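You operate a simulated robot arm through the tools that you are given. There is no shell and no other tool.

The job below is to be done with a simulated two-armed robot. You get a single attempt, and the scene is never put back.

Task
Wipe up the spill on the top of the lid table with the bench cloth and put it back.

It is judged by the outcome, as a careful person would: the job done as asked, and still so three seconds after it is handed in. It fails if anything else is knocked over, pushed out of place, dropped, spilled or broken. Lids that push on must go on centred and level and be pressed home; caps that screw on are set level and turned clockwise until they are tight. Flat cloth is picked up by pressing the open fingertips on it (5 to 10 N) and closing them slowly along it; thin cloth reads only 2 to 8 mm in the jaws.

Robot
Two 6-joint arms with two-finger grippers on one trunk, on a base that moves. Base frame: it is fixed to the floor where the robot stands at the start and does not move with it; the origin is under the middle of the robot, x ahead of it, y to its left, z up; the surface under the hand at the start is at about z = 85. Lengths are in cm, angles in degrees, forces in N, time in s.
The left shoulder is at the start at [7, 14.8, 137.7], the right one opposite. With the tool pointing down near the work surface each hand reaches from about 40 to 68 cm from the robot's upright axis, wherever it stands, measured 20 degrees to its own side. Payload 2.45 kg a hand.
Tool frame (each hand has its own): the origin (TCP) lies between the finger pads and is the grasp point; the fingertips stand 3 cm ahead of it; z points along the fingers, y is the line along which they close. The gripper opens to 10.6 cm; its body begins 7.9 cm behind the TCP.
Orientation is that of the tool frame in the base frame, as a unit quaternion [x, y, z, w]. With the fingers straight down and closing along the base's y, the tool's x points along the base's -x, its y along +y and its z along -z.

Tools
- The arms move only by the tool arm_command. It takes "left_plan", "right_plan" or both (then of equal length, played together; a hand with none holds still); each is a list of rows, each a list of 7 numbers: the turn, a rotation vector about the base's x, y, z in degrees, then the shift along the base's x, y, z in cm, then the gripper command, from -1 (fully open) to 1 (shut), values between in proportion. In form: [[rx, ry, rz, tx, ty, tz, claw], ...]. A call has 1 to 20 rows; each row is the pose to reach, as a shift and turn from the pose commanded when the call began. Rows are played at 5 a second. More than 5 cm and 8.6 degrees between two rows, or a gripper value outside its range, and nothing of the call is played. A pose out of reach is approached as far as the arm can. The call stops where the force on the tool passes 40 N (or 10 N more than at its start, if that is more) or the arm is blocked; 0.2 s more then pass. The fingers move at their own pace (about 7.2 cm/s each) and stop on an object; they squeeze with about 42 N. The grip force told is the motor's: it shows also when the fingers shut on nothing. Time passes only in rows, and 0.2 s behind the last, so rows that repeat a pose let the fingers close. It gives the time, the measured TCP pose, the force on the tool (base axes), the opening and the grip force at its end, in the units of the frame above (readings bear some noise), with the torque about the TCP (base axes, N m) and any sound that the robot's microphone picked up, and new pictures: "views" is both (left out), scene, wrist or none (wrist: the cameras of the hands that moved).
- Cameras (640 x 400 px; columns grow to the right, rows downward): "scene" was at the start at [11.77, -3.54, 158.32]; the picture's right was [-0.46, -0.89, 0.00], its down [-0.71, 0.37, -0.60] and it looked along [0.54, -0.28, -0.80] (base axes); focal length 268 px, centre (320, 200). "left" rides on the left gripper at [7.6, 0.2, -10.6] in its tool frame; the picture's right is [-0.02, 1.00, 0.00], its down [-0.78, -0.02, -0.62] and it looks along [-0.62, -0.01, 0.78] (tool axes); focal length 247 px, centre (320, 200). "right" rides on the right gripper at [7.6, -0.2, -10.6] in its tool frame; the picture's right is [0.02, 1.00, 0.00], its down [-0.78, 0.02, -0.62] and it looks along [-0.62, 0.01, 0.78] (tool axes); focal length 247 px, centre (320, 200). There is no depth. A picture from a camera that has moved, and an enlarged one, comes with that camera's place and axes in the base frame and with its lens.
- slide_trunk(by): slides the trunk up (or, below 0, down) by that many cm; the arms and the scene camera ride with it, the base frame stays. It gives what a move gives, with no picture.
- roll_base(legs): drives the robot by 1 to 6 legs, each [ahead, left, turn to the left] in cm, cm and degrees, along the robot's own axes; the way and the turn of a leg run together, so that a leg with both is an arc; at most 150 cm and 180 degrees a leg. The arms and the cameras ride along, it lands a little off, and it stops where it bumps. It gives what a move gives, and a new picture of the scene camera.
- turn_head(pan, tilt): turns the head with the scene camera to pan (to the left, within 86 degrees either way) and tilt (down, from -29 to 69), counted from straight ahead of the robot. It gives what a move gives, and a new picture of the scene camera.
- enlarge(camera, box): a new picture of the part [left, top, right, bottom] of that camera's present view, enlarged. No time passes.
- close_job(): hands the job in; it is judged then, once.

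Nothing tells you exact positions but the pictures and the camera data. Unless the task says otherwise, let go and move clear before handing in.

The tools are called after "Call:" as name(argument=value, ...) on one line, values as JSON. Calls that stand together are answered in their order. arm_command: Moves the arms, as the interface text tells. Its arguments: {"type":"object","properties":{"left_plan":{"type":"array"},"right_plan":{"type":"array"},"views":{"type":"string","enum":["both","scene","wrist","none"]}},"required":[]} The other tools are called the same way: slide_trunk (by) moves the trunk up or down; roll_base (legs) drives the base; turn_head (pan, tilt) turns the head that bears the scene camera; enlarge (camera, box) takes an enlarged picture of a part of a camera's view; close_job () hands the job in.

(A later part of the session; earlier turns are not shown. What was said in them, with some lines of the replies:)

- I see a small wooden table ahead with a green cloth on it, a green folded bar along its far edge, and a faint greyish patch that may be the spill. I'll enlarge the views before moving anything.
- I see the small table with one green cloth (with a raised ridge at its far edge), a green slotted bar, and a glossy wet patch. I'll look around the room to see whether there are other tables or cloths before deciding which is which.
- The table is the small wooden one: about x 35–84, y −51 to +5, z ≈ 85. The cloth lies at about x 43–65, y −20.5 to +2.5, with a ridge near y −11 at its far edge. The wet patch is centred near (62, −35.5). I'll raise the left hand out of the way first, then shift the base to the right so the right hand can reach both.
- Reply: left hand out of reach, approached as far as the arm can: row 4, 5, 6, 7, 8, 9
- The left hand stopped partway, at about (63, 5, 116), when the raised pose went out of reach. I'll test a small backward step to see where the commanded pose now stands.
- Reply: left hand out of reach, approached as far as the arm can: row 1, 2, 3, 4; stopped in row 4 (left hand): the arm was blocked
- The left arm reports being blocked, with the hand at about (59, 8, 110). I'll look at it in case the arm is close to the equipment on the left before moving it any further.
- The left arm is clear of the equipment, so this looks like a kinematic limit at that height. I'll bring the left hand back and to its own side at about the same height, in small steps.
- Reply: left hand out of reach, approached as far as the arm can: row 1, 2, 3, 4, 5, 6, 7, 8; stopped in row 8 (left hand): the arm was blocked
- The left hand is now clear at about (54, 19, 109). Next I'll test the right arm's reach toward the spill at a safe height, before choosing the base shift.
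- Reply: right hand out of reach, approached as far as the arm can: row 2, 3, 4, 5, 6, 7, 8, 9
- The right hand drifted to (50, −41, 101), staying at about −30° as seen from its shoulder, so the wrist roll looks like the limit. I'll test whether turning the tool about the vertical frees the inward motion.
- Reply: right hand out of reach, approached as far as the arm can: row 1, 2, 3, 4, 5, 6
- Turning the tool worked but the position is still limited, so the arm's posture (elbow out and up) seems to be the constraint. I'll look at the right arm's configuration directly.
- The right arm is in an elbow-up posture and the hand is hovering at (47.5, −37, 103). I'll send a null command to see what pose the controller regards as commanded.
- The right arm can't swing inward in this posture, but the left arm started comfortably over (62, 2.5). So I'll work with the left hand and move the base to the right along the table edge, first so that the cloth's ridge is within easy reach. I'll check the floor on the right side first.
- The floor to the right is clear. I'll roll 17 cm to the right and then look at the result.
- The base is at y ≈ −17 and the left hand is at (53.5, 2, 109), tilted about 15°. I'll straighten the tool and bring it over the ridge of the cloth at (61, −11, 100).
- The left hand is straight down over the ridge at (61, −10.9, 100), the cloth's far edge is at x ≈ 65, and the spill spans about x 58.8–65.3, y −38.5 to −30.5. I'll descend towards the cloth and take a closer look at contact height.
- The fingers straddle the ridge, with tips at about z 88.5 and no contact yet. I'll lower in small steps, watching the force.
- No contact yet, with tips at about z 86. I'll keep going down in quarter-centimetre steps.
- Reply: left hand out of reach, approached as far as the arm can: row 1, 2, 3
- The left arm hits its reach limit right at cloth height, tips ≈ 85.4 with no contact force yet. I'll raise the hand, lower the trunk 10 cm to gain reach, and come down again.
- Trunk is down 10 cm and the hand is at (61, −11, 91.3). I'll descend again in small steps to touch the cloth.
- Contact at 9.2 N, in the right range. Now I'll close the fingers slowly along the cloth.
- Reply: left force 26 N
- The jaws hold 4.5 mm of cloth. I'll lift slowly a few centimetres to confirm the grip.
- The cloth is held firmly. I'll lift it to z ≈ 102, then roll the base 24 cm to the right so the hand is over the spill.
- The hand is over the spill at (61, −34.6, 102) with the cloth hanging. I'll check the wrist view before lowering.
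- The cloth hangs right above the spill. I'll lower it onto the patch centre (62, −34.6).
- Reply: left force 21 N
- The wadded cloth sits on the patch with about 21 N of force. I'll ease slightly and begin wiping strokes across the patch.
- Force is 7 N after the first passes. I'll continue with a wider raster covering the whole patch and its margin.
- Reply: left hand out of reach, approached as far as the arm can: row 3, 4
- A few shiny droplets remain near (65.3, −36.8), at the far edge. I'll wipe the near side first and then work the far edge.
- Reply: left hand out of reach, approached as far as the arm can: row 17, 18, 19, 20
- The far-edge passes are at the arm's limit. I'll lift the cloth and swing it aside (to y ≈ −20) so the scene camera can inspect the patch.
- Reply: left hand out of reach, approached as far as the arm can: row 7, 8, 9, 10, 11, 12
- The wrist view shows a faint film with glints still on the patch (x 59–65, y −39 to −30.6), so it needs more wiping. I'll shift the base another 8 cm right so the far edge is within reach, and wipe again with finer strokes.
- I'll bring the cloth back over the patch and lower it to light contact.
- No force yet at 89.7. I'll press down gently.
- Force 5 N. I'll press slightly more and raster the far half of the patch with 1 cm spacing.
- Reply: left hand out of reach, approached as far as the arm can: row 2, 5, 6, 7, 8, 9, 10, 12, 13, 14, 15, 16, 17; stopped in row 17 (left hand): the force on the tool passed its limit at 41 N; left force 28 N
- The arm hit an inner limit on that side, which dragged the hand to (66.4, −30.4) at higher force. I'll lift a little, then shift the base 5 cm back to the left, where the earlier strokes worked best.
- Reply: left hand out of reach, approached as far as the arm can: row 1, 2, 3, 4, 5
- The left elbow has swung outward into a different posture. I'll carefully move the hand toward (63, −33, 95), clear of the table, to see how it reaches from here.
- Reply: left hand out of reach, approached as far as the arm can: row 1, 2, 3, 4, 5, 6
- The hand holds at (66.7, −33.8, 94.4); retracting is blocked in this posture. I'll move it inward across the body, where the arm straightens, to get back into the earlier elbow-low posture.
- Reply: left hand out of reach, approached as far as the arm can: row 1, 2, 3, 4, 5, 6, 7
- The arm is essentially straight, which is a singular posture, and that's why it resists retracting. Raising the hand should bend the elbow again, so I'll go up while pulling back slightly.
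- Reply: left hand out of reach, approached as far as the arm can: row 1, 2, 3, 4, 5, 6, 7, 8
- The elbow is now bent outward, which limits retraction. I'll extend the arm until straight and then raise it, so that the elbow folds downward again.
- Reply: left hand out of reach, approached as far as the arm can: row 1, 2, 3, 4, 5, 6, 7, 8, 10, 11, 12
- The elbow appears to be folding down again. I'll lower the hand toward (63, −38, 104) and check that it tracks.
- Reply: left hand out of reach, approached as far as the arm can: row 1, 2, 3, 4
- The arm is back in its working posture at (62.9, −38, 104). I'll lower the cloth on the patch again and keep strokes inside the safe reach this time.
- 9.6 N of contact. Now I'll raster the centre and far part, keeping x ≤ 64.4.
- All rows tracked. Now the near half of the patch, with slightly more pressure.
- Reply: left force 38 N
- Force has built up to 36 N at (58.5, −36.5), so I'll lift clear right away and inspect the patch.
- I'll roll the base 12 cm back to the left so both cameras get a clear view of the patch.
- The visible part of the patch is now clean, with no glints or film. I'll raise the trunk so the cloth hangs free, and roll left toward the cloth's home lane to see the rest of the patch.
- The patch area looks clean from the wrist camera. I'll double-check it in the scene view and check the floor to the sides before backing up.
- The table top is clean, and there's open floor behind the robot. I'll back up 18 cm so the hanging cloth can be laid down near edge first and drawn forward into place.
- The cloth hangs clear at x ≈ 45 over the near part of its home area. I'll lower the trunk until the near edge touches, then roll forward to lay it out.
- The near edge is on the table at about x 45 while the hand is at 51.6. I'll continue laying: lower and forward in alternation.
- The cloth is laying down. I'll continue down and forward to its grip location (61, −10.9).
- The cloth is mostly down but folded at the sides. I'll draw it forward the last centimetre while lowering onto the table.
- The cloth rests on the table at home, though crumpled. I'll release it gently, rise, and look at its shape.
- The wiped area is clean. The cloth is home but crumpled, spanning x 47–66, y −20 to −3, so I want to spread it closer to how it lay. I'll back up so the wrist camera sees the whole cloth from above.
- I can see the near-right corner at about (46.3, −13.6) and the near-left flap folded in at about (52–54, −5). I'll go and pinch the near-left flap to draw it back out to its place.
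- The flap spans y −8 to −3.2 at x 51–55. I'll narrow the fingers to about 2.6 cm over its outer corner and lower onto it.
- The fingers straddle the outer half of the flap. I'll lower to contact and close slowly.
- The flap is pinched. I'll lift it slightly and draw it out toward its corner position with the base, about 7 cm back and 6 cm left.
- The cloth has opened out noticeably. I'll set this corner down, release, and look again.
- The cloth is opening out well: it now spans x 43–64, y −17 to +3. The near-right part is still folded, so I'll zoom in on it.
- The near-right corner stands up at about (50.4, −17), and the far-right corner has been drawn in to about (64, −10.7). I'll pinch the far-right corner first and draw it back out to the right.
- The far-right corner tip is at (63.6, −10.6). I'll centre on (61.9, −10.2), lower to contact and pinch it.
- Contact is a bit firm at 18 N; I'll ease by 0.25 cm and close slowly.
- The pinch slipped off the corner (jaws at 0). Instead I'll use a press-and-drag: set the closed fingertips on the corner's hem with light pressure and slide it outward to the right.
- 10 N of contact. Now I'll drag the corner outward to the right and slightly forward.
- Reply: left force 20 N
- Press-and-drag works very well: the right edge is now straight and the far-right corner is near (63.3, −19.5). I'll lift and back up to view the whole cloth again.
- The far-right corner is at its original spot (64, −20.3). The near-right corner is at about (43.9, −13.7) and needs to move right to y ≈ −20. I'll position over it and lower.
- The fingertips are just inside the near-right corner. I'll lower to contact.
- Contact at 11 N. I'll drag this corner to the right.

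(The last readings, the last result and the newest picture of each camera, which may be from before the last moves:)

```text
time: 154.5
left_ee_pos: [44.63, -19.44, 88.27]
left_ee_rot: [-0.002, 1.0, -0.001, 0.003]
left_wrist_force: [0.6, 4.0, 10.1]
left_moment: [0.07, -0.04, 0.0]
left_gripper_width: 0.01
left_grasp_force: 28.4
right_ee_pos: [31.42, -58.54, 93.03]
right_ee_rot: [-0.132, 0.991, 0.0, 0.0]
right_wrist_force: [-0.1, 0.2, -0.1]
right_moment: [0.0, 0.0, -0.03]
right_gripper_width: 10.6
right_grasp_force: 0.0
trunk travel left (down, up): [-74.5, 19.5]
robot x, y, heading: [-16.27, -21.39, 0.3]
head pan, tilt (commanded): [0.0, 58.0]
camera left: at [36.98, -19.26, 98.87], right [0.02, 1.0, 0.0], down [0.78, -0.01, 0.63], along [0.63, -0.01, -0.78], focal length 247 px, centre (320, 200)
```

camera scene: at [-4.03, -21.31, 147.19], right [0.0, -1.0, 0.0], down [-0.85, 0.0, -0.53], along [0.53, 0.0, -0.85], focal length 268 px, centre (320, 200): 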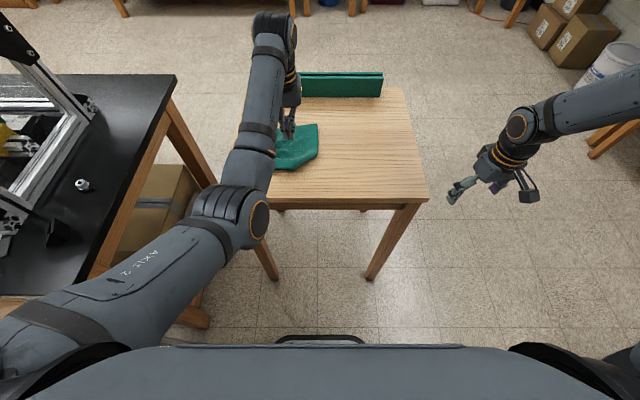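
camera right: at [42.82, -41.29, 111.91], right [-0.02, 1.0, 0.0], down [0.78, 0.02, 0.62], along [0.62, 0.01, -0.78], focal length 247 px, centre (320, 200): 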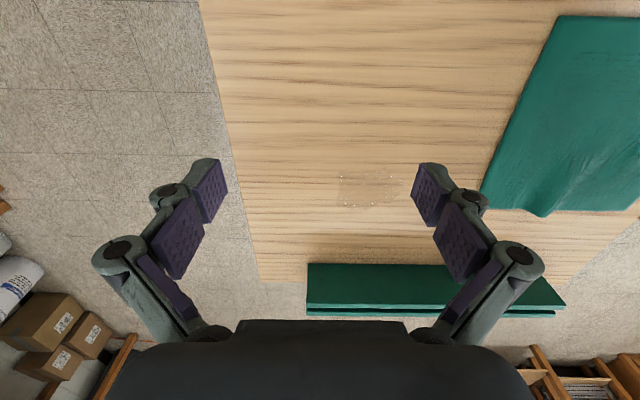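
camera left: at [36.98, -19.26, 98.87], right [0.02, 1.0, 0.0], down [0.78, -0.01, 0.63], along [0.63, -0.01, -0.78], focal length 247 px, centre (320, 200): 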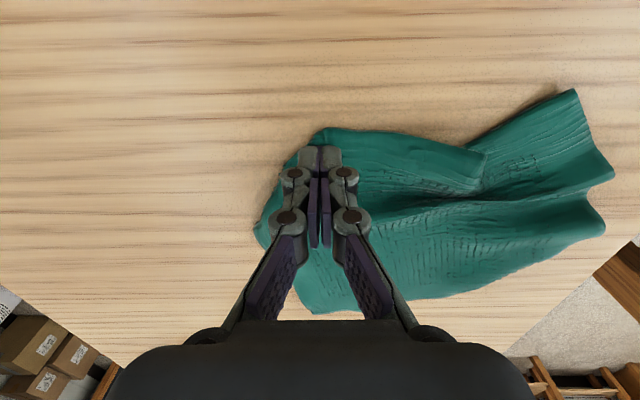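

The near-right corner is home. The near-left corner now sticks out at about (41, −5.8), with a pleat beside it; I'll lift and view it from above.

Call:
arm_command(left_plan=[[0, 0, 0, 0, 0, 1, 1], [0, 0, 0, 0, 1, 3, 1], [0, 0, 0, 0, 2, 5.5, 1], [0, 0, 0, 0, 4, 8, 1], [0, 0, 0, 0, 6, 11, 1], [0, 0, 0, 0, 6, 13, 1], [0, 0, 0, 0, 6, 13, 1]], views="none")

Call:
roll_base(legs=[[-2, 7, 0]])

Call:
enlarge(camera="left", box=[120, 0, 520, 250])

```text
time: 156.1
left_ee_pos: [44.9, -13.62, 101.05]
left_ee_rot: [-0.001, 1.0, -0.001, 0.001]
left_wrist_force: [0.3, -0.7, 1.0]
left_moment: [0.03, -0.01, 0.01]
left_gripper_width: 0.0
left_grasp_force: 29.0
right_ee_pos: [31.52, -58.77, 92.99]
right_ee_rot: [-0.131, 0.991, 0.001, -0.001]
right_wrist_force: [-0.6, -0.4, 0.3]
right_moment: [-0.02, 0.01, -0.01]
right_gripper_width: 10.6
right_grasp_force: 0.0
trunk travel left (down, up): [-74.5, 19.5]
robot x, y, heading: [-15.96, -21.55, 0.1]
head pan, tilt (commanded): [0.0, 58.0]
```

```text
time: 157.1
left_ee_pos: [43.01, -6.89, 100.91]
left_ee_rot: [0.001, 1.0, 0.0, 0.002]
left_wrist_force: [0.5, -0.2, 1.0]
left_moment: [0.03, -0.01, 0.03]
left_gripper_width: 0.0
left_grasp_force: 28.5
right_ee_pos: [29.59, -51.82, 92.91]
right_ee_rot: [-0.129, 0.992, 0.001, -0.001]
right_wrist_force: [0.6, -1.0, -0.8]
right_moment: [0.05, 0.02, 0.0]
right_gripper_width: 10.57
right_grasp_force: 0.0
trunk travel left (down, up): [-74.5, 19.5]
robot x, y, heading: [-18.17, -14.04, 0.2]
head pan, tilt (commanded): [0.0, 58.0]
camera scene: at [-5.81, -14.95, 147.16], right [0.0, -1.0, 0.0], down [-0.85, 0.0, -0.53], along [0.53, 0.0, -0.85], focal length 268 px, centre (320, 200)
```

scene: 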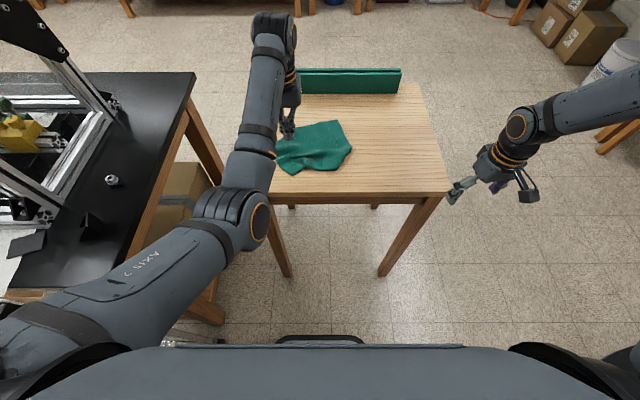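

```text
1.60 times, centred on (320, 125) of left
camera zoom: at [35.33, -6.74, 111.57], right [0.02, 1.0, 0.0], down [0.78, -0.02, 0.62], along [0.62, -0.01, -0.78], focal length 395 px, centre (320, 320)
```

zoom: 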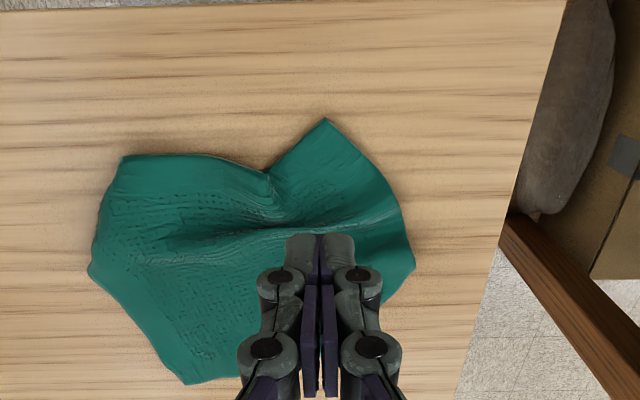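

Corner positions now: near-right (42.6, −19.6), far-right (64, −20.6), near-left (40.7, −6.3), far-left (51.2, 0.4). I'll press on the far-left corner and drag it forward to its place at about (64, 2).

Call:
roll_base(legs=[[8, 6, 0]])

Call:
arm_command(left_plan=[[0, 0, 0, 0, 0, -3, 1], [0, 0, 0, 0, 0, -6, 1], [0, 0, 0, 0, 0, -9, 1], [0, 0, 0, 0, 0, -11, 1], [0, 0, 0, 0, 0, -11, 1]], views="wrist")

```text
time: 158.2
left_ee_pos: [50.76, -0.93, 101.07]
left_ee_rot: [0.001, 1.0, -0.001, 0.002]
left_wrist_force: [0.3, 0.2, -0.3]
left_moment: [0.02, -0.02, 0.02]
left_gripper_width: 0.03
left_grasp_force: 28.6
right_ee_pos: [37.39, -45.74, 92.84]
right_ee_rot: [-0.13, 0.992, 0.002, 0.0]
right_wrist_force: [0.1, -0.4, -0.1]
right_moment: [-0.02, -0.01, -0.01]
right_gripper_width: 10.6
right_grasp_force: 0.1
trunk travel left (down, up): [-74.5, 19.5]
robot x, y, heading: [-10.37, -8.56, 0.0]
head pan, tilt (commanded): [0.0, 58.0]
camera scene: at [1.86, -8.81, 147.18], right [0.0, -1.0, 0.0], down [-0.85, 0.0, -0.53], along [0.53, 0.0, -0.85], focal length 268 px, centre (320, 200)
```

scene: 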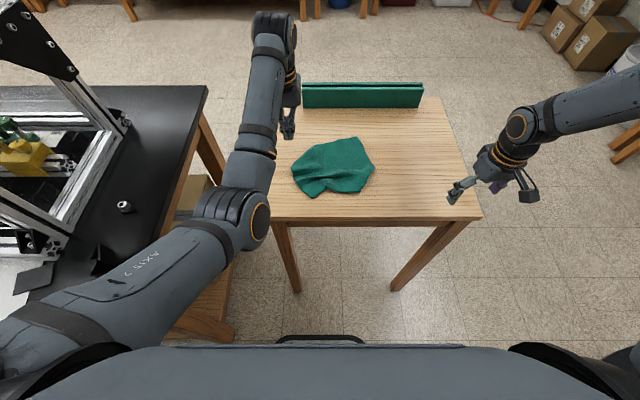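

```text
time: 159.4
left_ee_pos: [50.88, -0.79, 90.1]
left_ee_rot: [0.0, 1.0, -0.001, 0.003]
left_wrist_force: [0.0, -0.6, 0.3]
left_moment: [-0.01, 0.0, -0.01]
left_gripper_width: 0.0
left_grasp_force: 29.2
right_ee_pos: [37.41, -45.79, 92.82]
right_ee_rot: [-0.129, 0.992, 0.001, 0.0]
right_wrist_force: [0.2, 0.8, 0.1]
right_moment: [-0.01, 0.0, 0.03]
right_gripper_width: 10.6
right_grasp_force: 0.2
trunk travel left (down, up): [-74.5, 19.5]
robot x, y, heading: [-10.07, -8.92, 0.0]
head pan, tilt (commanded): [0.0, 58.0]
camera left: at [43.15, -0.59, 100.68], right [0.02, 1.0, 0.0], down [0.78, -0.02, 0.63], along [0.63, -0.02, -0.78], focal length 247 px, centre (320, 200)
```

left: 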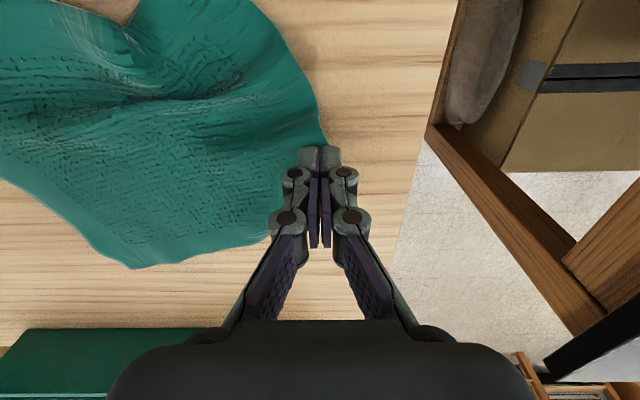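

Call:
enlarge(camera="scene", box=[260, 120, 400, 215])

```text
4.21 times, centred on (330, 168) of scene
camera zoom: at [1.95, -8.67, 147.18], right [0.0, -1.0, 0.0], down [-0.85, 0.0, -0.53], along [0.53, 0.0, -0.85], focal length 1127 px, centre (278, 337)
```

zoom: 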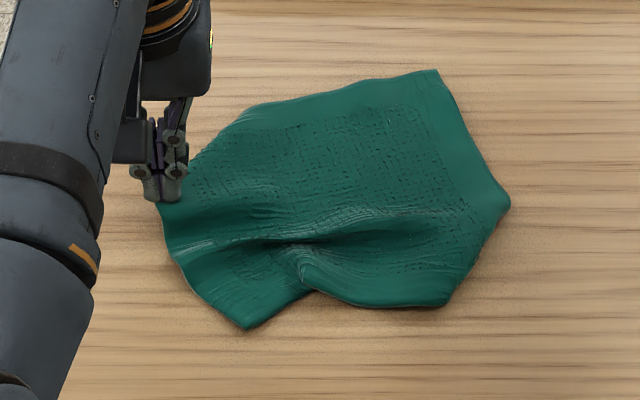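

I can now see the cloth well: its far-left hem is tucked near (54.5, −2.5). I'll press just inside there and drag it forward-left toward (64, 1.5).

Call:
arm_command(left_plan=[[0, 0, 0, 0, 0, 1.5, 1], [0, 0, 0, 0, 0, 3, 1], [0, 0, 0, 0, 0, 3, 1]], views="none")

Call:
roll_base(legs=[[3.8, -2.3, 0]])

Call:
arm_command(left_plan=[[0, 0, 0, 0, 0, -2, 1], [0, 0, 0, 0, 0, -3.5, 1], [0, 0, 0, 0, 0, -4.4, 1], [0, 0, 0, 0, 0, -4.7, 1], [0, 0, 0, 0, 0, -4.7, 1]], views="wrist")

```text
time: 160.2
left_ee_pos: [50.75, -0.85, 93.1]
left_ee_rot: [0.0, 1.0, -0.002, 0.002]
left_wrist_force: [0.1, -0.3, -0.3]
left_moment: [0.0, 0.01, 0.02]
left_gripper_width: 0.0
left_grasp_force: 28.5
right_ee_pos: [37.4, -45.65, 92.77]
right_ee_rot: [-0.13, 0.991, 0.001, 0.0]
right_wrist_force: [0.7, 0.8, -0.8]
right_moment: [0.03, 0.04, -0.02]
right_gripper_width: 10.59
right_grasp_force: 0.1
trunk travel left (down, up): [-74.5, 19.5]
robot x, y, heading: [-10.09, -8.73, -0.1]
head pan, tilt (commanded): [0.0, 58.0]
```

```text
time: 161.1
left_ee_pos: [54.21, -2.77, 93.42]
left_ee_rot: [0.001, 1.0, -0.002, 0.004]
left_wrist_force: [-0.3, 0.1, 1.0]
left_moment: [-0.02, -0.06, -0.01]
left_gripper_width: 0.0
left_grasp_force: 29.0
right_ee_pos: [40.88, -47.68, 93.23]
right_ee_rot: [-0.131, 0.991, -0.001, 0.003]
right_wrist_force: [-1.0, 0.3, -0.7]
right_moment: [-0.03, -0.06, 0.0]
right_gripper_width: 10.6
right_grasp_force: 0.0
trunk travel left (down, up): [-74.5, 19.5]
robot x, y, heading: [-6.1, -10.81, -0.0]
head pan, tilt (commanded): [0.0, 58.0]
camera scene: at [5.19, -10.58, 147.24], right [0.0, -1.0, 0.0], down [-0.85, 0.0, -0.53], along [0.53, 0.0, -0.85], focal length 268 px, centre (320, 200)
```

scene: 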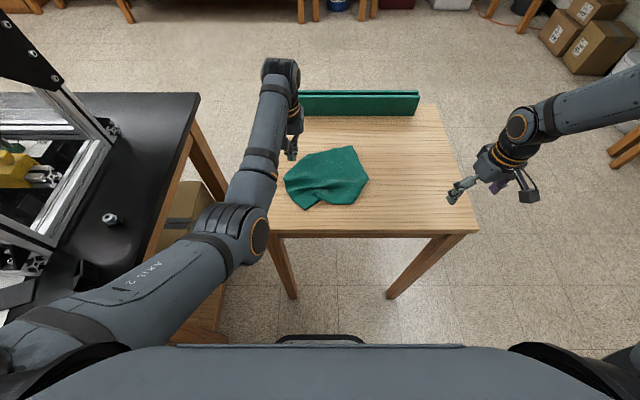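

```text
time: 162.3
left_ee_pos: [54.64, -2.95, 88.46]
left_ee_rot: [0.002, 1.0, 0.0, 0.002]
left_wrist_force: [-0.7, 0.4, 4.1]
left_moment: [-0.01, 0.07, 0.01]
left_gripper_width: 0.0
left_grasp_force: 28.9
right_ee_pos: [41.12, -47.9, 92.86]
right_ee_rot: [-0.13, 0.991, 0.001, -0.001]
right_wrist_force: [0.0, -0.1, -0.3]
right_moment: [0.01, 0.01, 0.01]
right_gripper_width: 10.6
right_grasp_force: 0.1
trunk travel left (down, up): [-74.5, 19.5]
robot x, y, heading: [-6.32, -10.81, 0.1]
head pan, tilt (commanded): [0.0, 58.0]
camera left: at [46.93, -2.82, 99.02], right [0.02, 1.0, 0.0], down [0.78, -0.02, 0.63], along [0.63, -0.02, -0.78], focal length 247 px, centre (320, 200)
```

left: 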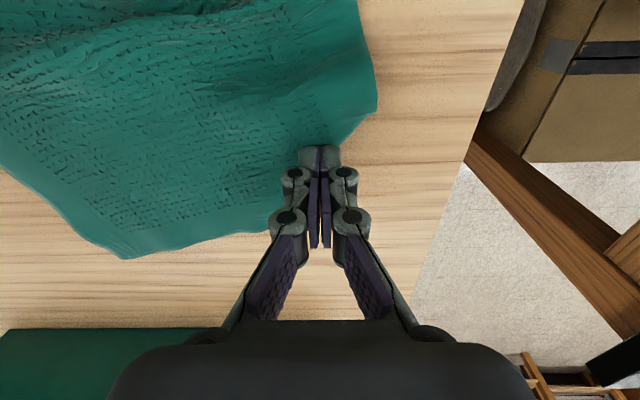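

Light contact at 4 N. I'll press slightly more and drag with the base, forward-left.

Call:
arm_command(left_plan=[[0, 0, 0, 0, 0, -0.15, 1], [0, 0, 0, 0, 0, -0.25, 1], [0, 0, 0, 0, 0, -0.25, 1]], views="none")

Call:
roll_base(legs=[[4.5, 2.2, 0], [4.5, 2.2, 0]])

Call:
enlarge(camera="left", box=[0, 0, 640, 400])

```text
time: 163.1
left_ee_pos: [54.44, -3.13, 88.34]
left_ee_rot: [0.0, 1.0, -0.001, 0.004]
left_wrist_force: [1.4, 0.7, 11.8]
left_moment: [-0.04, 0.06, 0.0]
left_gripper_width: 0.0
left_grasp_force: 28.4
right_ee_pos: [41.07, -47.9, 93.01]
right_ee_rot: [-0.13, 0.991, 0.001, 0.0]
right_wrist_force: [0.0, -0.3, 0.0]
right_moment: [0.01, -0.02, 0.01]
right_gripper_width: 10.6
right_grasp_force: 0.0
trunk travel left (down, up): [-74.5, 19.5]
robot x, y, heading: [-6.22, -10.86, 0.2]
head pan, tilt (commanded): [0.0, 58.0]
```

```text
time: 164.6
left_ee_pos: [63.31, 1.22, 88.25]
left_ee_rot: [0.001, 1.0, 0.0, 0.002]
left_wrist_force: [-6.2, -1.6, 17.4]
left_moment: [-0.15, 0.33, 0.02]
left_gripper_width: 0.0
left_grasp_force: 28.5
right_ee_pos: [49.79, -43.69, 93.03]
right_ee_rot: [-0.129, 0.992, 0.0, 0.001]
right_wrist_force: [0.7, -0.1, 0.5]
right_moment: [-0.02, 0.05, -0.02]
right_gripper_width: 10.58
right_grasp_force: 0.0
trunk travel left (down, up): [-74.5, 19.5]
robot x, y, heading: [2.62, -6.53, 0.0]
head pan, tilt (commanded): [0.0, 58.0]
camera scene: at [14.44, -6.59, 147.19], right [0.0, -1.0, 0.0], down [-0.85, 0.0, -0.53], along [0.53, 0.0, -0.85], focal length 268 px, centre (320, 200)
```

scene: 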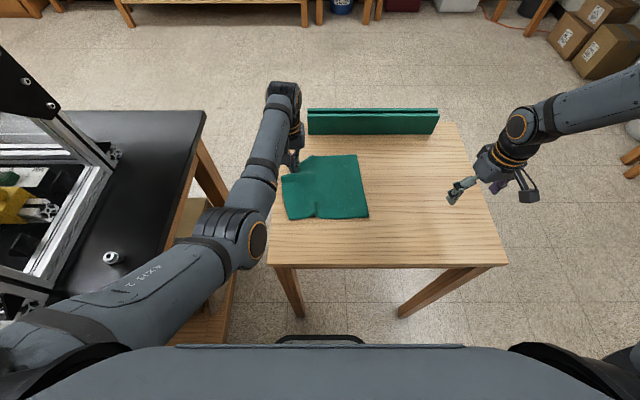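

```text
1.00 times, centred on (320, 200) of left (not enlarged: the box is as wide or as high as the picture)
camera zoom: at [55.68, 1.41, 98.83], right [0.02, 1.0, 0.0], down [0.78, -0.02, 0.62], along [0.62, -0.02, -0.78], focal length 247 px, centre (320, 200)
```

zoom: 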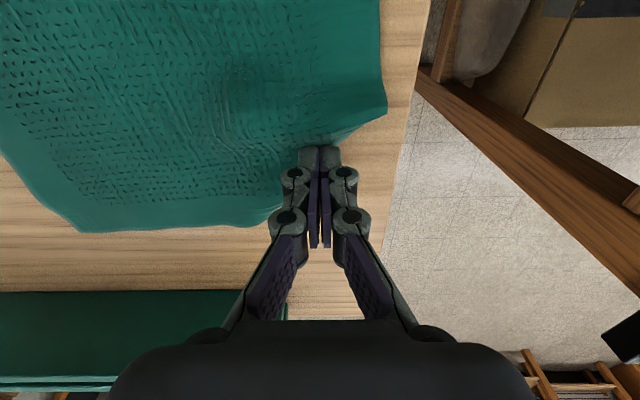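

That worked very well: the cloth is nearly square again. I'll lift and check the corners.

Call:
arm_command(left_plan=[[0, 0, 0, 0, 0, 1, 1], [0, 0, 0, 0, 0, 3, 1], [0, 0, 0, 0, 0, 6, 1], [0, 0, 0, 0, 0, 9, 1], [0, 0, 0, 0, 0, 12, 1], [0, 0, 0, 0, 0, 12.5, 1]], views="scene")

Call:
enlarge(camera="scene", box=[260, 130, 400, 235])

```text
time: 166.0
left_ee_pos: [63.56, 1.39, 100.45]
left_ee_rot: [0.0, 1.0, -0.002, 0.001]
left_wrist_force: [-0.2, -0.3, 0.2]
left_moment: [-0.01, 0.0, 0.01]
left_gripper_width: 0.0
left_grasp_force: 29.1
right_ee_pos: [50.05, -43.53, 92.81]
right_ee_rot: [-0.129, 0.992, 0.002, 0.0]
right_wrist_force: [-0.4, -0.2, -0.3]
right_moment: [-0.02, -0.03, 0.03]
right_gripper_width: 10.61
right_grasp_force: 0.1
trunk travel left (down, up): [-74.5, 19.5]
robot x, y, heading: [2.71, -6.45, 0.2]
head pan, tilt (commanded): [0.0, 58.0]
camera scene: at [14.71, -6.54, 147.17], right [0.0, -1.0, 0.0], down [-0.85, 0.0, -0.53], along [0.53, 0.0, -0.85], focal length 268 px, centre (320, 200)
```

scene: 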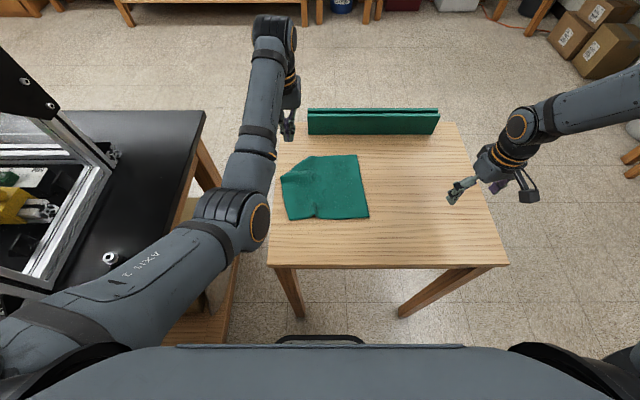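

```text
3.81 times, centred on (330, 182) of scene
camera zoom: at [14.71, -6.54, 147.17], right [0.0, -1.0, 0.0], down [-0.85, 0.0, -0.53], along [0.53, 0.0, -0.85], focal length 1019 px, centre (282, 267)
```

zoom: 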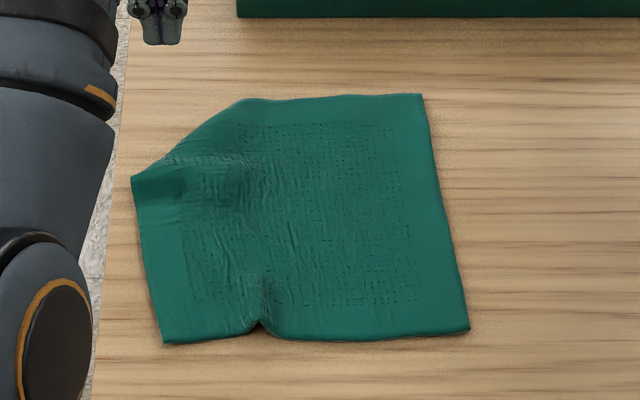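

The cloth is almost flat now, but it has shifted about 4.7 cm forward (near edge at x ≈ 48 instead of 43.3), and its far-left corner is tucked under. I'll press both open fingertips on the near hem and draw the whole cloth back toward its place.

Call:
roll_base(legs=[[-13.6, -10.4, 0]])

Call:
arm_command(left_plan=[[0, 0, 0, 0, 0, -2, 0.4], [0, 0, 0, 0, 0, -4, -0.4], [0, 0, 0, 0, 0, -7, -1], [0, 0, 0, 0, 0, -10, -1], [0, 0, 0, 0, 0, -11, -1], [0, 0, 0, 0, 0, -11, -1]], views="wrist")

```text
time: 167.5
left_ee_pos: [49.67, -9.14, 100.44]
left_ee_rot: [0.001, 1.0, -0.002, 0.0]
left_wrist_force: [0.5, 0.4, -0.3]
left_moment: [-0.04, 0.0, 0.0]
left_gripper_width: 0.02
left_grasp_force: 29.1
right_ee_pos: [36.3, -54.18, 92.87]
right_ee_rot: [-0.129, 0.992, 0.001, -0.001]
right_wrist_force: [-0.3, 0.7, -0.2]
right_moment: [0.0, 0.01, 0.02]
right_gripper_width: 10.58
right_grasp_force: 0.0
trunk travel left (down, up): [-74.5, 19.5]
robot x, y, heading: [-11.35, -17.32, -0.1]
head pan, tilt (commanded): [0.0, 58.0]
camera scene: at [1.0, -17.1, 147.16], right [0.0, -1.0, 0.0], down [-0.85, 0.0, -0.53], along [0.53, 0.0, -0.85], focal length 268 px, centre (320, 200)
```

scene: 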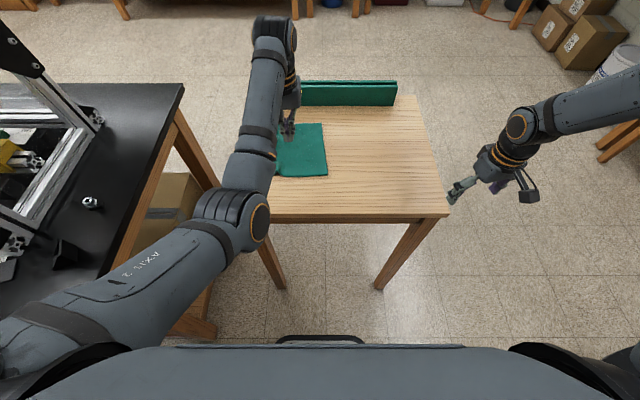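

```text
time: 168.9
left_ee_pos: [49.55, -9.12, 89.46]
left_ee_rot: [0.001, 1.0, -0.001, 0.001]
left_wrist_force: [0.3, -0.3, -0.4]
left_moment: [-0.01, -0.01, -0.02]
left_gripper_width: 10.57
left_grasp_force: 0.1
right_ee_pos: [36.29, -54.27, 92.78]
right_ee_rot: [-0.129, 0.992, 0.0, 0.0]
right_wrist_force: [-0.3, -0.3, 0.5]
right_moment: [0.01, 0.01, 0.0]
right_gripper_width: 10.62
right_grasp_force: 0.0
trunk travel left (down, up): [-74.5, 19.5]
robot x, y, heading: [-10.91, -17.2, -0.2]
head pan, tilt (commanded): [0.0, 58.0]
camera left: at [41.95, -8.93, 100.08], right [0.02, 1.0, 0.0], down [0.78, -0.02, 0.62], along [0.62, -0.02, -0.78], focal length 247 px, centre (320, 200)
```

left: 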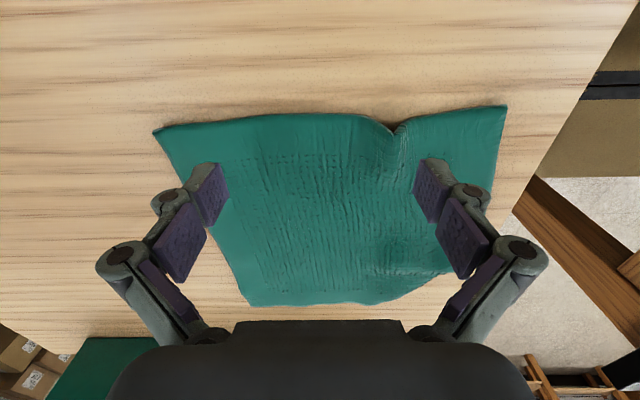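

I see the near hem clearly: near-right corner (48, −19.7), near-left (46.9, 2.1), far-right (69.5, −19.2). I'll lower the open fingertips to contact.

Call:
arm_command(left_plan=[[0, 0, 0, 0, 0, -0.6, -1], [0, 0, 0, 0, 0, -1.1, -1], [0, 0, 0, 0, 0, -1.4, -1], [0, 0, 0, 0, 0, -1.6, -1], [0, 0, 0, 0, 0, -1.6, -1]], views="none")

```text
time: 170.1
left_ee_pos: [49.63, -9.25, 87.95]
left_ee_rot: [0.001, 1.0, -0.001, 0.001]
left_wrist_force: [-0.2, -0.2, -0.3]
left_moment: [-0.01, -0.01, 0.0]
left_gripper_width: 10.61
left_grasp_force: 0.1
right_ee_pos: [36.18, -54.15, 92.79]
right_ee_rot: [-0.13, 0.992, 0.001, 0.0]
right_wrist_force: [0.1, 0.1, 0.5]
right_moment: [0.02, 0.0, -0.03]
right_gripper_width: 10.61
right_grasp_force: 0.1
trunk travel left (down, up): [-74.5, 19.5]
robot x, y, heading: [-11.3, -17.12, -0.1]
head pan, tilt (commanded): [0.0, 58.0]
```

Call:
arm_command(left_plan=[[0, 0, 0, 0, 0, -0.15, -1], [0, 0, 0, 0, 0, -0.3, -1], [0, 0, 0, 0, 0, -0.3, -1]], views="none")

```text
time: 170.9
left_ee_pos: [49.65, -9.36, 87.65]
left_ee_rot: [0.001, 1.0, -0.001, 0.001]
left_wrist_force: [-0.7, 0.4, -0.3]
left_moment: [0.03, -0.02, -0.05]
left_gripper_width: 10.62
left_grasp_force: 0.0
right_ee_pos: [36.24, -54.15, 92.88]
right_ee_rot: [-0.13, 0.992, 0.0, -0.001]
right_wrist_force: [-0.5, -0.2, -0.6]
right_moment: [-0.02, 0.0, -0.02]
right_gripper_width: 10.61
right_grasp_force: 0.0
trunk travel left (down, up): [-74.5, 19.5]
robot x, y, heading: [-11.34, -17.22, -0.1]
head pan, tilt (commanded): [0.0, 58.0]
```

Call:
arm_command(left_plan=[[0, 0, 0, 0, 0, -0.15, -1], [0, 0, 0, 0, 0, -0.3, -1], [0, 0, 0, 0, 0, -0.45, -1], [0, 0, 0, 0, 0, -0.45, -1]], views="wrist")

```text
time: 171.9
left_ee_pos: [49.64, -9.16, 87.21]
left_ee_rot: [0.001, 1.0, 0.0, 0.001]
left_wrist_force: [0.1, -0.7, 0.2]
left_moment: [0.02, -0.02, 0.02]
left_gripper_width: 10.57
left_grasp_force: 0.0
right_ee_pos: [36.3, -54.34, 92.85]
right_ee_rot: [-0.129, 0.992, 0.0, 0.0]
right_wrist_force: [-0.4, -0.7, -0.3]
right_moment: [-0.02, 0.06, -0.02]
right_gripper_width: 10.6
right_grasp_force: 0.0
trunk travel left (down, up): [-74.5, 19.5]
robot x, y, heading: [-11.31, -17.16, 0.1]
head pan, tilt (commanded): [0.0, 58.0]
camera left: at [41.95, -9.0, 97.74], right [0.02, 1.0, 0.0], down [0.78, -0.02, 0.62], along [0.62, -0.02, -0.78], focal length 247 px, centre (320, 200)
```

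left: 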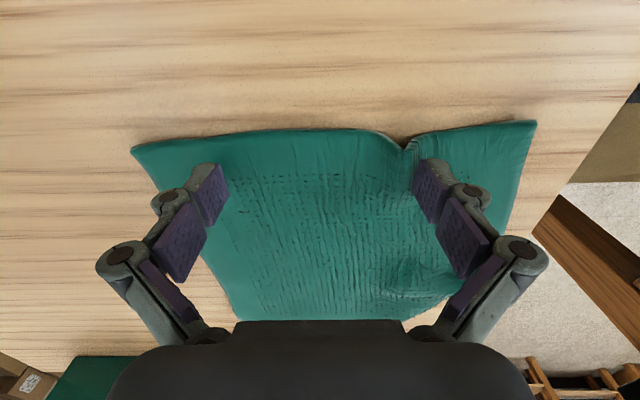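

Call:
arm_command(left_plan=[[0, 0, 0, 0, 0, -0.15, -1], [0, 0, 0, 0, 0, -0.3, -1], [0, 0, 0, 0, 0, -0.45, -1], [0, 0, 0, 0, 0, -0.45, -1]], views="none")

```text
time: 172.9
left_ee_pos: [49.64, -9.23, 86.67]
left_ee_rot: [0.002, 1.0, 0.0, 0.001]
left_wrist_force: [-0.8, 0.2, 1.2]
left_moment: [0.01, 0.01, 0.04]
left_gripper_width: 10.6
left_grasp_force: 0.1
right_ee_pos: [36.25, -54.29, 92.9]
right_ee_rot: [-0.13, 0.992, 0.001, 0.0]
right_wrist_force: [0.4, -0.3, 1.0]
right_moment: [-0.02, 0.02, 0.02]
right_gripper_width: 10.61
right_grasp_force: 0.0
trunk travel left (down, up): [-74.5, 19.5]
robot x, y, heading: [-11.39, -16.98, 0.0]
head pan, tilt (commanded): [0.0, 58.0]
```

Call:
arm_command(left_plan=[[0, 0, 0, 0, 0, -0.15, -1], [0, 0, 0, 0, 0, -0.3, -1], [0, 0, 0, 0, 0, -0.3, -1]], views="wrist")

```text
time: 173.7
left_ee_pos: [49.67, -9.25, 86.32]
left_ee_rot: [0.001, 1.0, -0.001, 0.002]
left_wrist_force: [0.0, -0.2, 4.7]
left_moment: [0.04, -0.01, 0.0]
left_gripper_width: 10.62
left_grasp_force: 0.0
right_ee_pos: [36.04, -54.24, 92.97]
right_ee_rot: [-0.129, 0.992, 0.001, 0.0]
right_wrist_force: [0.5, 0.2, -0.4]
right_moment: [0.01, 0.02, -0.01]
right_gripper_width: 10.57
right_grasp_force: 0.1
trunk travel left (down, up): [-74.5, 19.5]
robot x, y, heading: [-11.31, -17.11, -0.1]
head pan, tilt (commanded): [0.0, 58.0]
camera left: at [42.0, -9.02, 97.05], right [0.02, 1.0, 0.0], down [0.78, -0.02, 0.62], along [0.62, -0.02, -0.78], focal length 247 px, centre (320, 200)
```

left: 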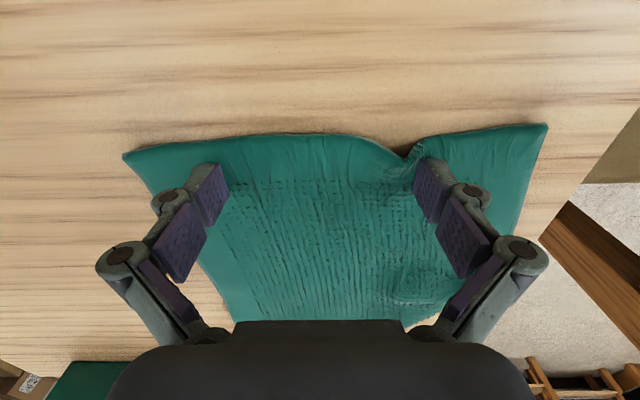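

Contact has begun (4.7 N). I'll press to about 12 N and draw the cloth back 4.7 cm with the base.

Call:
arm_command(left_plan=[[0, 0, 0, 0, 0, -0.15, -1], [0, 0, 0, 0, 0, -0.28, -1], [0, 0, 0, 0, 0, -0.28, -1]], views="none")

Call:
roll_base(legs=[[-4.8, -0.8, 0]])

Call:
enlarge(camera="left", box=[0, 0, 640, 400])

```text
time: 174.5
left_ee_pos: [49.68, -9.21, 86.38]
left_ee_rot: [0.001, 1.0, 0.0, 0.004]
left_wrist_force: [2.8, 0.8, 16.6]
left_moment: [0.02, 0.0, -0.05]
left_gripper_width: 10.6
left_grasp_force: 0.8
right_ee_pos: [36.12, -54.34, 92.93]
right_ee_rot: [-0.13, 0.992, 0.001, 0.001]
right_wrist_force: [0.4, -0.4, 0.6]
right_moment: [0.0, 0.02, 0.0]
right_gripper_width: 10.6
right_grasp_force: 0.2
trunk travel left (down, up): [-74.5, 19.5]
robot x, y, heading: [-11.03, -17.03, 0.0]
head pan, tilt (commanded): [0.0, 58.0]
```

```text
time: 175.4
left_ee_pos: [44.95, -10.1, 86.08]
left_ee_rot: [0.001, 1.0, -0.001, 0.001]
left_wrist_force: [1.9, 0.1, 5.1]
left_moment: [0.02, -0.01, -0.02]
left_gripper_width: 10.81
left_grasp_force: 4.2
right_ee_pos: [31.38, -55.12, 92.78]
right_ee_rot: [-0.13, 0.992, 0.001, 0.0]
right_wrist_force: [-0.1, -0.7, 0.6]
right_moment: [0.03, 0.02, -0.03]
right_gripper_width: 10.59
right_grasp_force: 0.1
trunk travel left (down, up): [-74.5, 19.5]
robot x, y, heading: [-15.69, -18.19, 0.0]
head pan, tilt (commanded): [0.0, 58.0]
camera scene: at [-3.91, -18.03, 147.18], right [0.0, -1.0, 0.0], down [-0.85, 0.0, -0.53], along [0.53, 0.0, -0.85], focal length 268 px, centre (320, 200)
```

scene: 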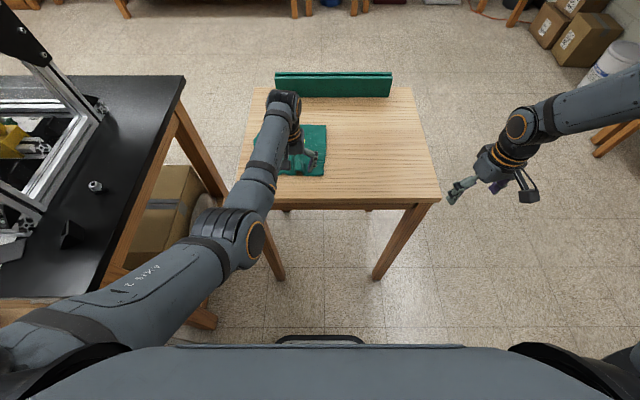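

```text
1.00 times, centred on (320, 200) of left (not enlarged: the box is as wide or as high as the picture)
camera zoom: at [37.28, -9.84, 96.67], right [0.02, 1.0, 0.0], down [0.78, -0.02, 0.62], along [0.62, -0.02, -0.78], focal length 247 px, centre (320, 200)
```

zoom: 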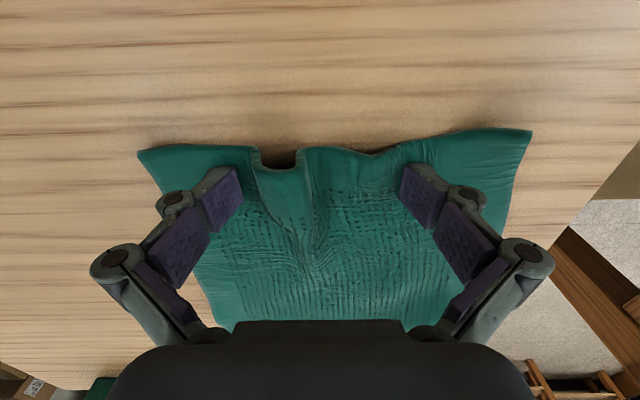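

The cloth is back in position: near-right (43.2, −19.5), far-right (63.6, −20). A small pleat formed by the right fingertip. I'll lift straight up and look.

Call:
arm_command(left_plan=[[0, 0, 0, 0, 0, 1, -1], [0, 0, 0, 0, 0, 3, -1], [0, 0, 0, 0, 0, 6, -1], [0, 0, 0, 0, 0, 9, -0.5], [0, 0, 0, 0, 0, 12, 0.2], [0, 0, 0, 0, 0, 15, 1], [0, 0, 0, 0, 0, 15, 1]], views="wrist")

Call:
enlarge(camera="scene", box=[230, 90, 370, 200])

```text
time: 177.0
left_ee_pos: [44.95, -10.14, 100.98]
left_ee_rot: [0.002, 1.0, -0.001, 0.002]
left_wrist_force: [-0.3, 0.1, 0.4]
left_moment: [-0.01, -0.02, 0.03]
left_gripper_width: 0.01
left_grasp_force: 15.9
right_ee_pos: [31.51, -55.09, 92.8]
right_ee_rot: [-0.13, 0.991, 0.001, 0.0]
right_wrist_force: [-0.1, 0.0, 0.3]
right_moment: [-0.02, 0.05, -0.03]
right_gripper_width: 10.6
right_grasp_force: 0.1
trunk travel left (down, up): [-74.5, 19.5]
robot x, y, heading: [-15.6, -17.7, 0.1]
head pan, tilt (commanded): [0.0, 58.0]
camera left: at [37.3, -9.87, 111.56], right [0.02, 1.0, 0.0], down [0.78, -0.02, 0.62], along [0.62, -0.02, -0.78], focal length 247 px, centre (320, 200)
```

left: 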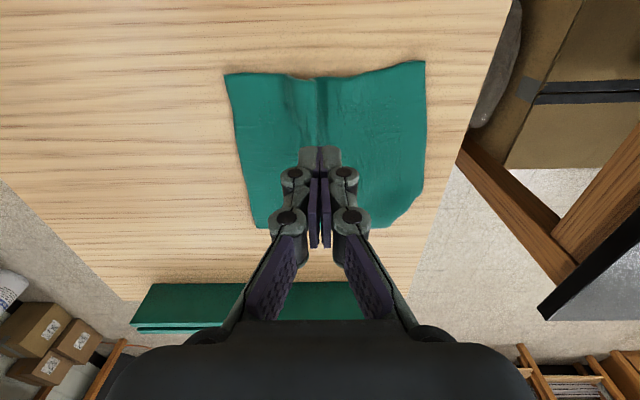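

```text
3.64 times, centred on (300, 145) of scene
camera zoom: at [-3.87, -18.02, 147.17], right [0.0, -1.0, 0.0], down [-0.85, 0.0, -0.53], along [0.53, 0.0, -0.85], focal length 973 px, centre (393, 400)
```

zoom: 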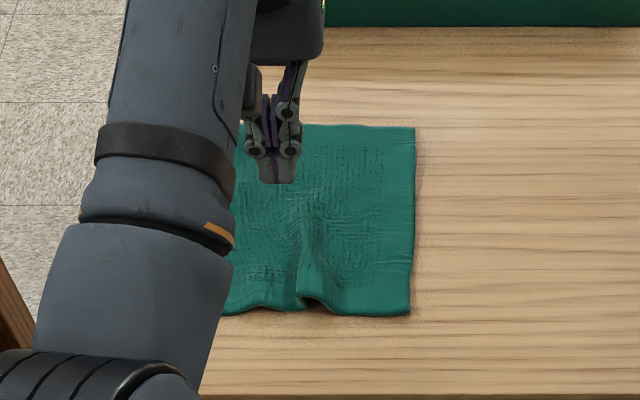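

The cloth now lies flat in its original place, within about a centimetre, with only a small ridge. I'll move the robot back and clear, then inspect the whole table once more.

Call:
roll_base(legs=[[-12, 0, 0], [0, 12, 0]])

Call:
turn_head(pan=-5, tilt=45)

Call:
enlarge(camera="scene", box=[270, 90, 430, 210])

```text
time: 179.1
left_ee_pos: [33.01, 1.51, 101.01]
left_ee_rot: [0.003, 1.0, -0.001, 0.002]
left_wrist_force: [1.0, 0.2, -0.5]
left_moment: [-0.03, 0.0, 0.01]
left_gripper_width: 0.0
left_grasp_force: 28.7
right_ee_pos: [19.25, -43.37, 92.88]
right_ee_rot: [-0.127, 0.992, 0.001, 0.0]
right_wrist_force: [-0.5, -0.3, 0.3]
right_moment: [0.01, 0.01, 0.0]
right_gripper_width: 10.6
right_grasp_force: 0.1
trunk travel left (down, up): [-74.5, 19.5]
robot x, y, heading: [-27.98, -5.93, -0.2]
head pan, tilt (commanded): [0.0, 58.0]
camera scene: at [-15.9, -6.18, 147.18], right [-0.01, -1.0, 0.0], down [-0.85, 0.01, -0.53], along [0.53, 0.0, -0.85], focal length 268 px, centre (320, 200)
```

scene: 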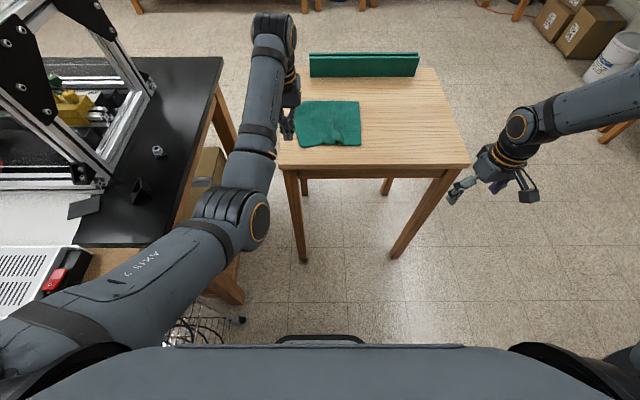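

```text
time: 179.8
left_ee_pos: [32.98, 1.73, 100.98]
left_ee_rot: [0.003, 1.0, -0.001, 0.002]
left_wrist_force: [-0.2, 0.2, -0.2]
left_moment: [-0.02, 0.0, 0.01]
left_gripper_width: 0.0
left_grasp_force: 28.8
right_ee_pos: [19.35, -43.22, 92.91]
right_ee_rot: [-0.127, 0.992, 0.001, 0.0]
right_wrist_force: [0.3, 0.5, 0.3]
right_moment: [0.01, 0.0, -0.01]
right_gripper_width: 10.63
right_grasp_force: 0.1
trunk travel left (down, up): [-74.5, 19.5]
robot x, y, heading: [-27.69, -5.56, -0.3]
head pan, tilt (commanded): [-5.0, 45.0]
camera scene: at [-14.62, -6.67, 148.88], right [-0.09, -1.0, 0.0], down [-0.7, 0.06, -0.71], along [0.7, -0.07, -0.71], focal length 268 px, centre (320, 200)
```

scene: 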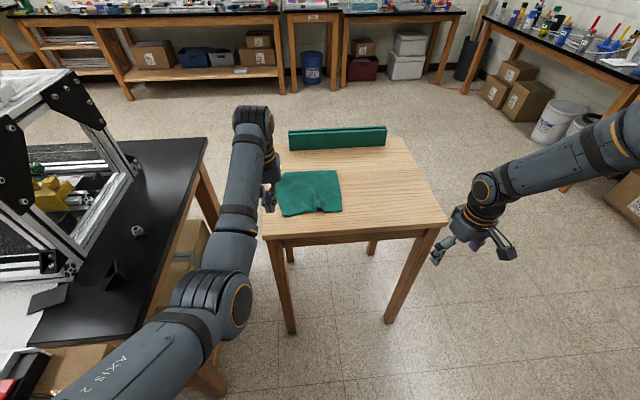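

```text
3.33 times, centred on (350, 150) of scene
camera zoom: at [-14.62, -6.67, 148.88], right [-0.09, -1.0, 0.0], down [-0.7, 0.06, -0.71], along [0.7, -0.07, -0.71], focal length 892 px, centre (220, 367)
```

zoom: 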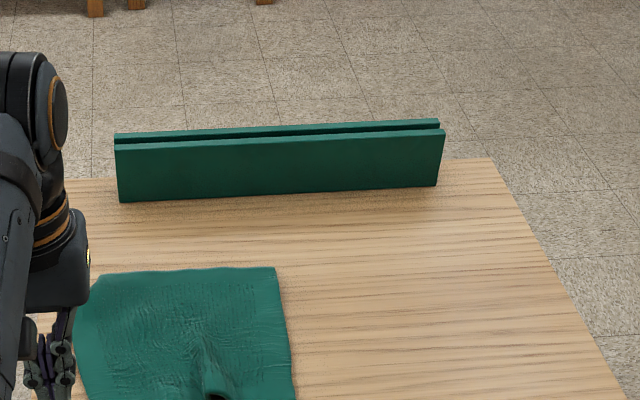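

Call:
enlarge(camera="scene", box=[255, 150, 375, 235])

Call:
enlarge(camera="left", box=[100, 60, 480, 300])

```text
4.71 times, centred on (315, 192) of scene
camera zoom: at [-14.62, -6.67, 148.88], right [-0.09, -1.0, 0.0], down [-0.7, 0.06, -0.71], along [0.7, -0.07, -0.71], focal length 1259 px, centre (344, 235)
```

zoom: 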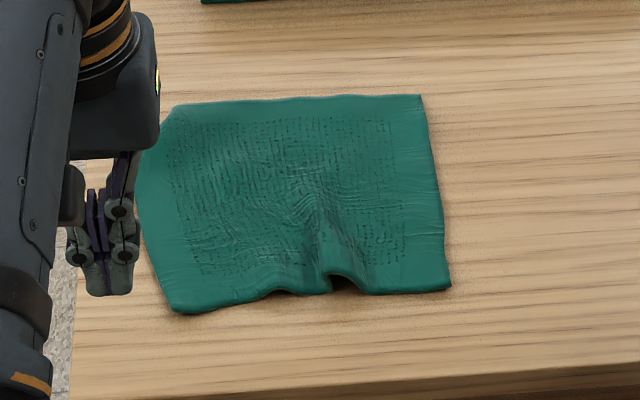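

```text
1.67 times, centred on (290, 180) of left
camera zoom: at [25.38, 1.98, 111.53], right [0.03, 1.0, 0.0], down [0.78, -0.02, 0.62], along [0.62, -0.02, -0.78], focal length 412 px, centre (370, 233)
```

zoom: 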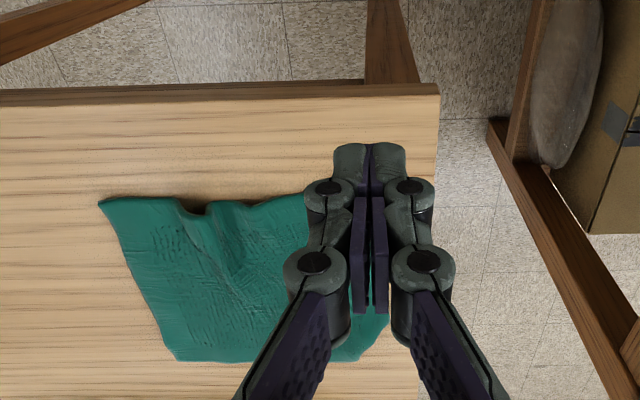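

Call:
enlarge(camera="right", box=[0, 0, 640, 400])

Call:
enlarge(camera="scene", box=[335, 140, 455, 225])

```text
1.00 times, centred on (320, 200) of right (not enlarged: the box is as wide or as high as the picture)
camera zoom: at [12.15, -45.24, 103.56], right [-0.27, 0.96, 0.0], down [0.75, 0.21, 0.62], along [0.6, 0.17, -0.78], focal length 247 px, centre (320, 200)
```

zoom: 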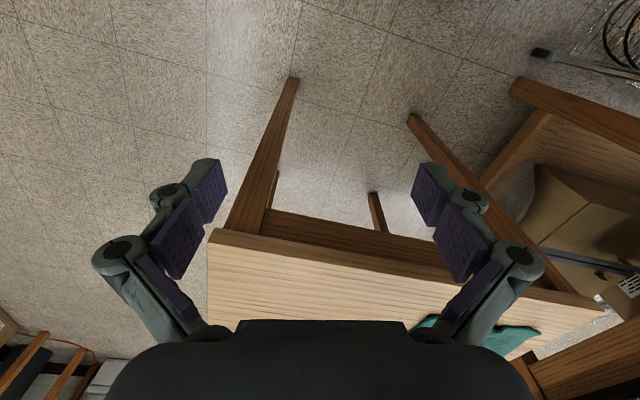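

```text
4.71 times, centred on (395, 182) of scene
camera zoom: at [-14.62, -6.67, 148.88], right [-0.09, -1.0, 0.0], down [-0.7, 0.06, -0.71], along [0.7, -0.07, -0.71], focal length 1259 px, centre (-33, 282)
```

zoom: 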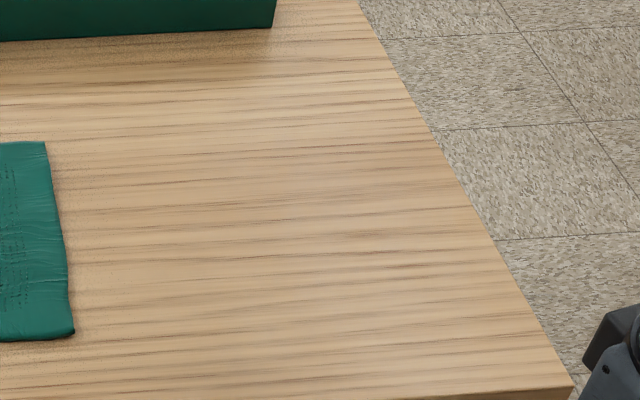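

The table top is clean from every view I've taken, and the slotted bar hasn't moved. The cloth lies flat where it started, apart from one small ridge, and both hands are empty and clear. I'm handing the job in.

Call:
close_job()

```text
The job is handed in.
```

I wiped the spill off the lid table, and the cloth is back where it started. No trace of the spill shows in the last camera views I took.

- **Cloth:** it lies flat within about 1 to 3 cm of its original corners. There is one small ridge along its near edge, and the far-left corner may still be very slightly tucked. It crumpled when I first set it down, so I pressed and slid its corners back out before leaving it.
- **Other objects:** the green slotted bar on the table looks unmoved, and the robot touched nothing but the cloth and the table top.
- **Robot:** the cloth is released and both hands are clear of the table.

I worked with the left arm and rolled the base along the table edge, because the right arm could not reach the spill from where it started.
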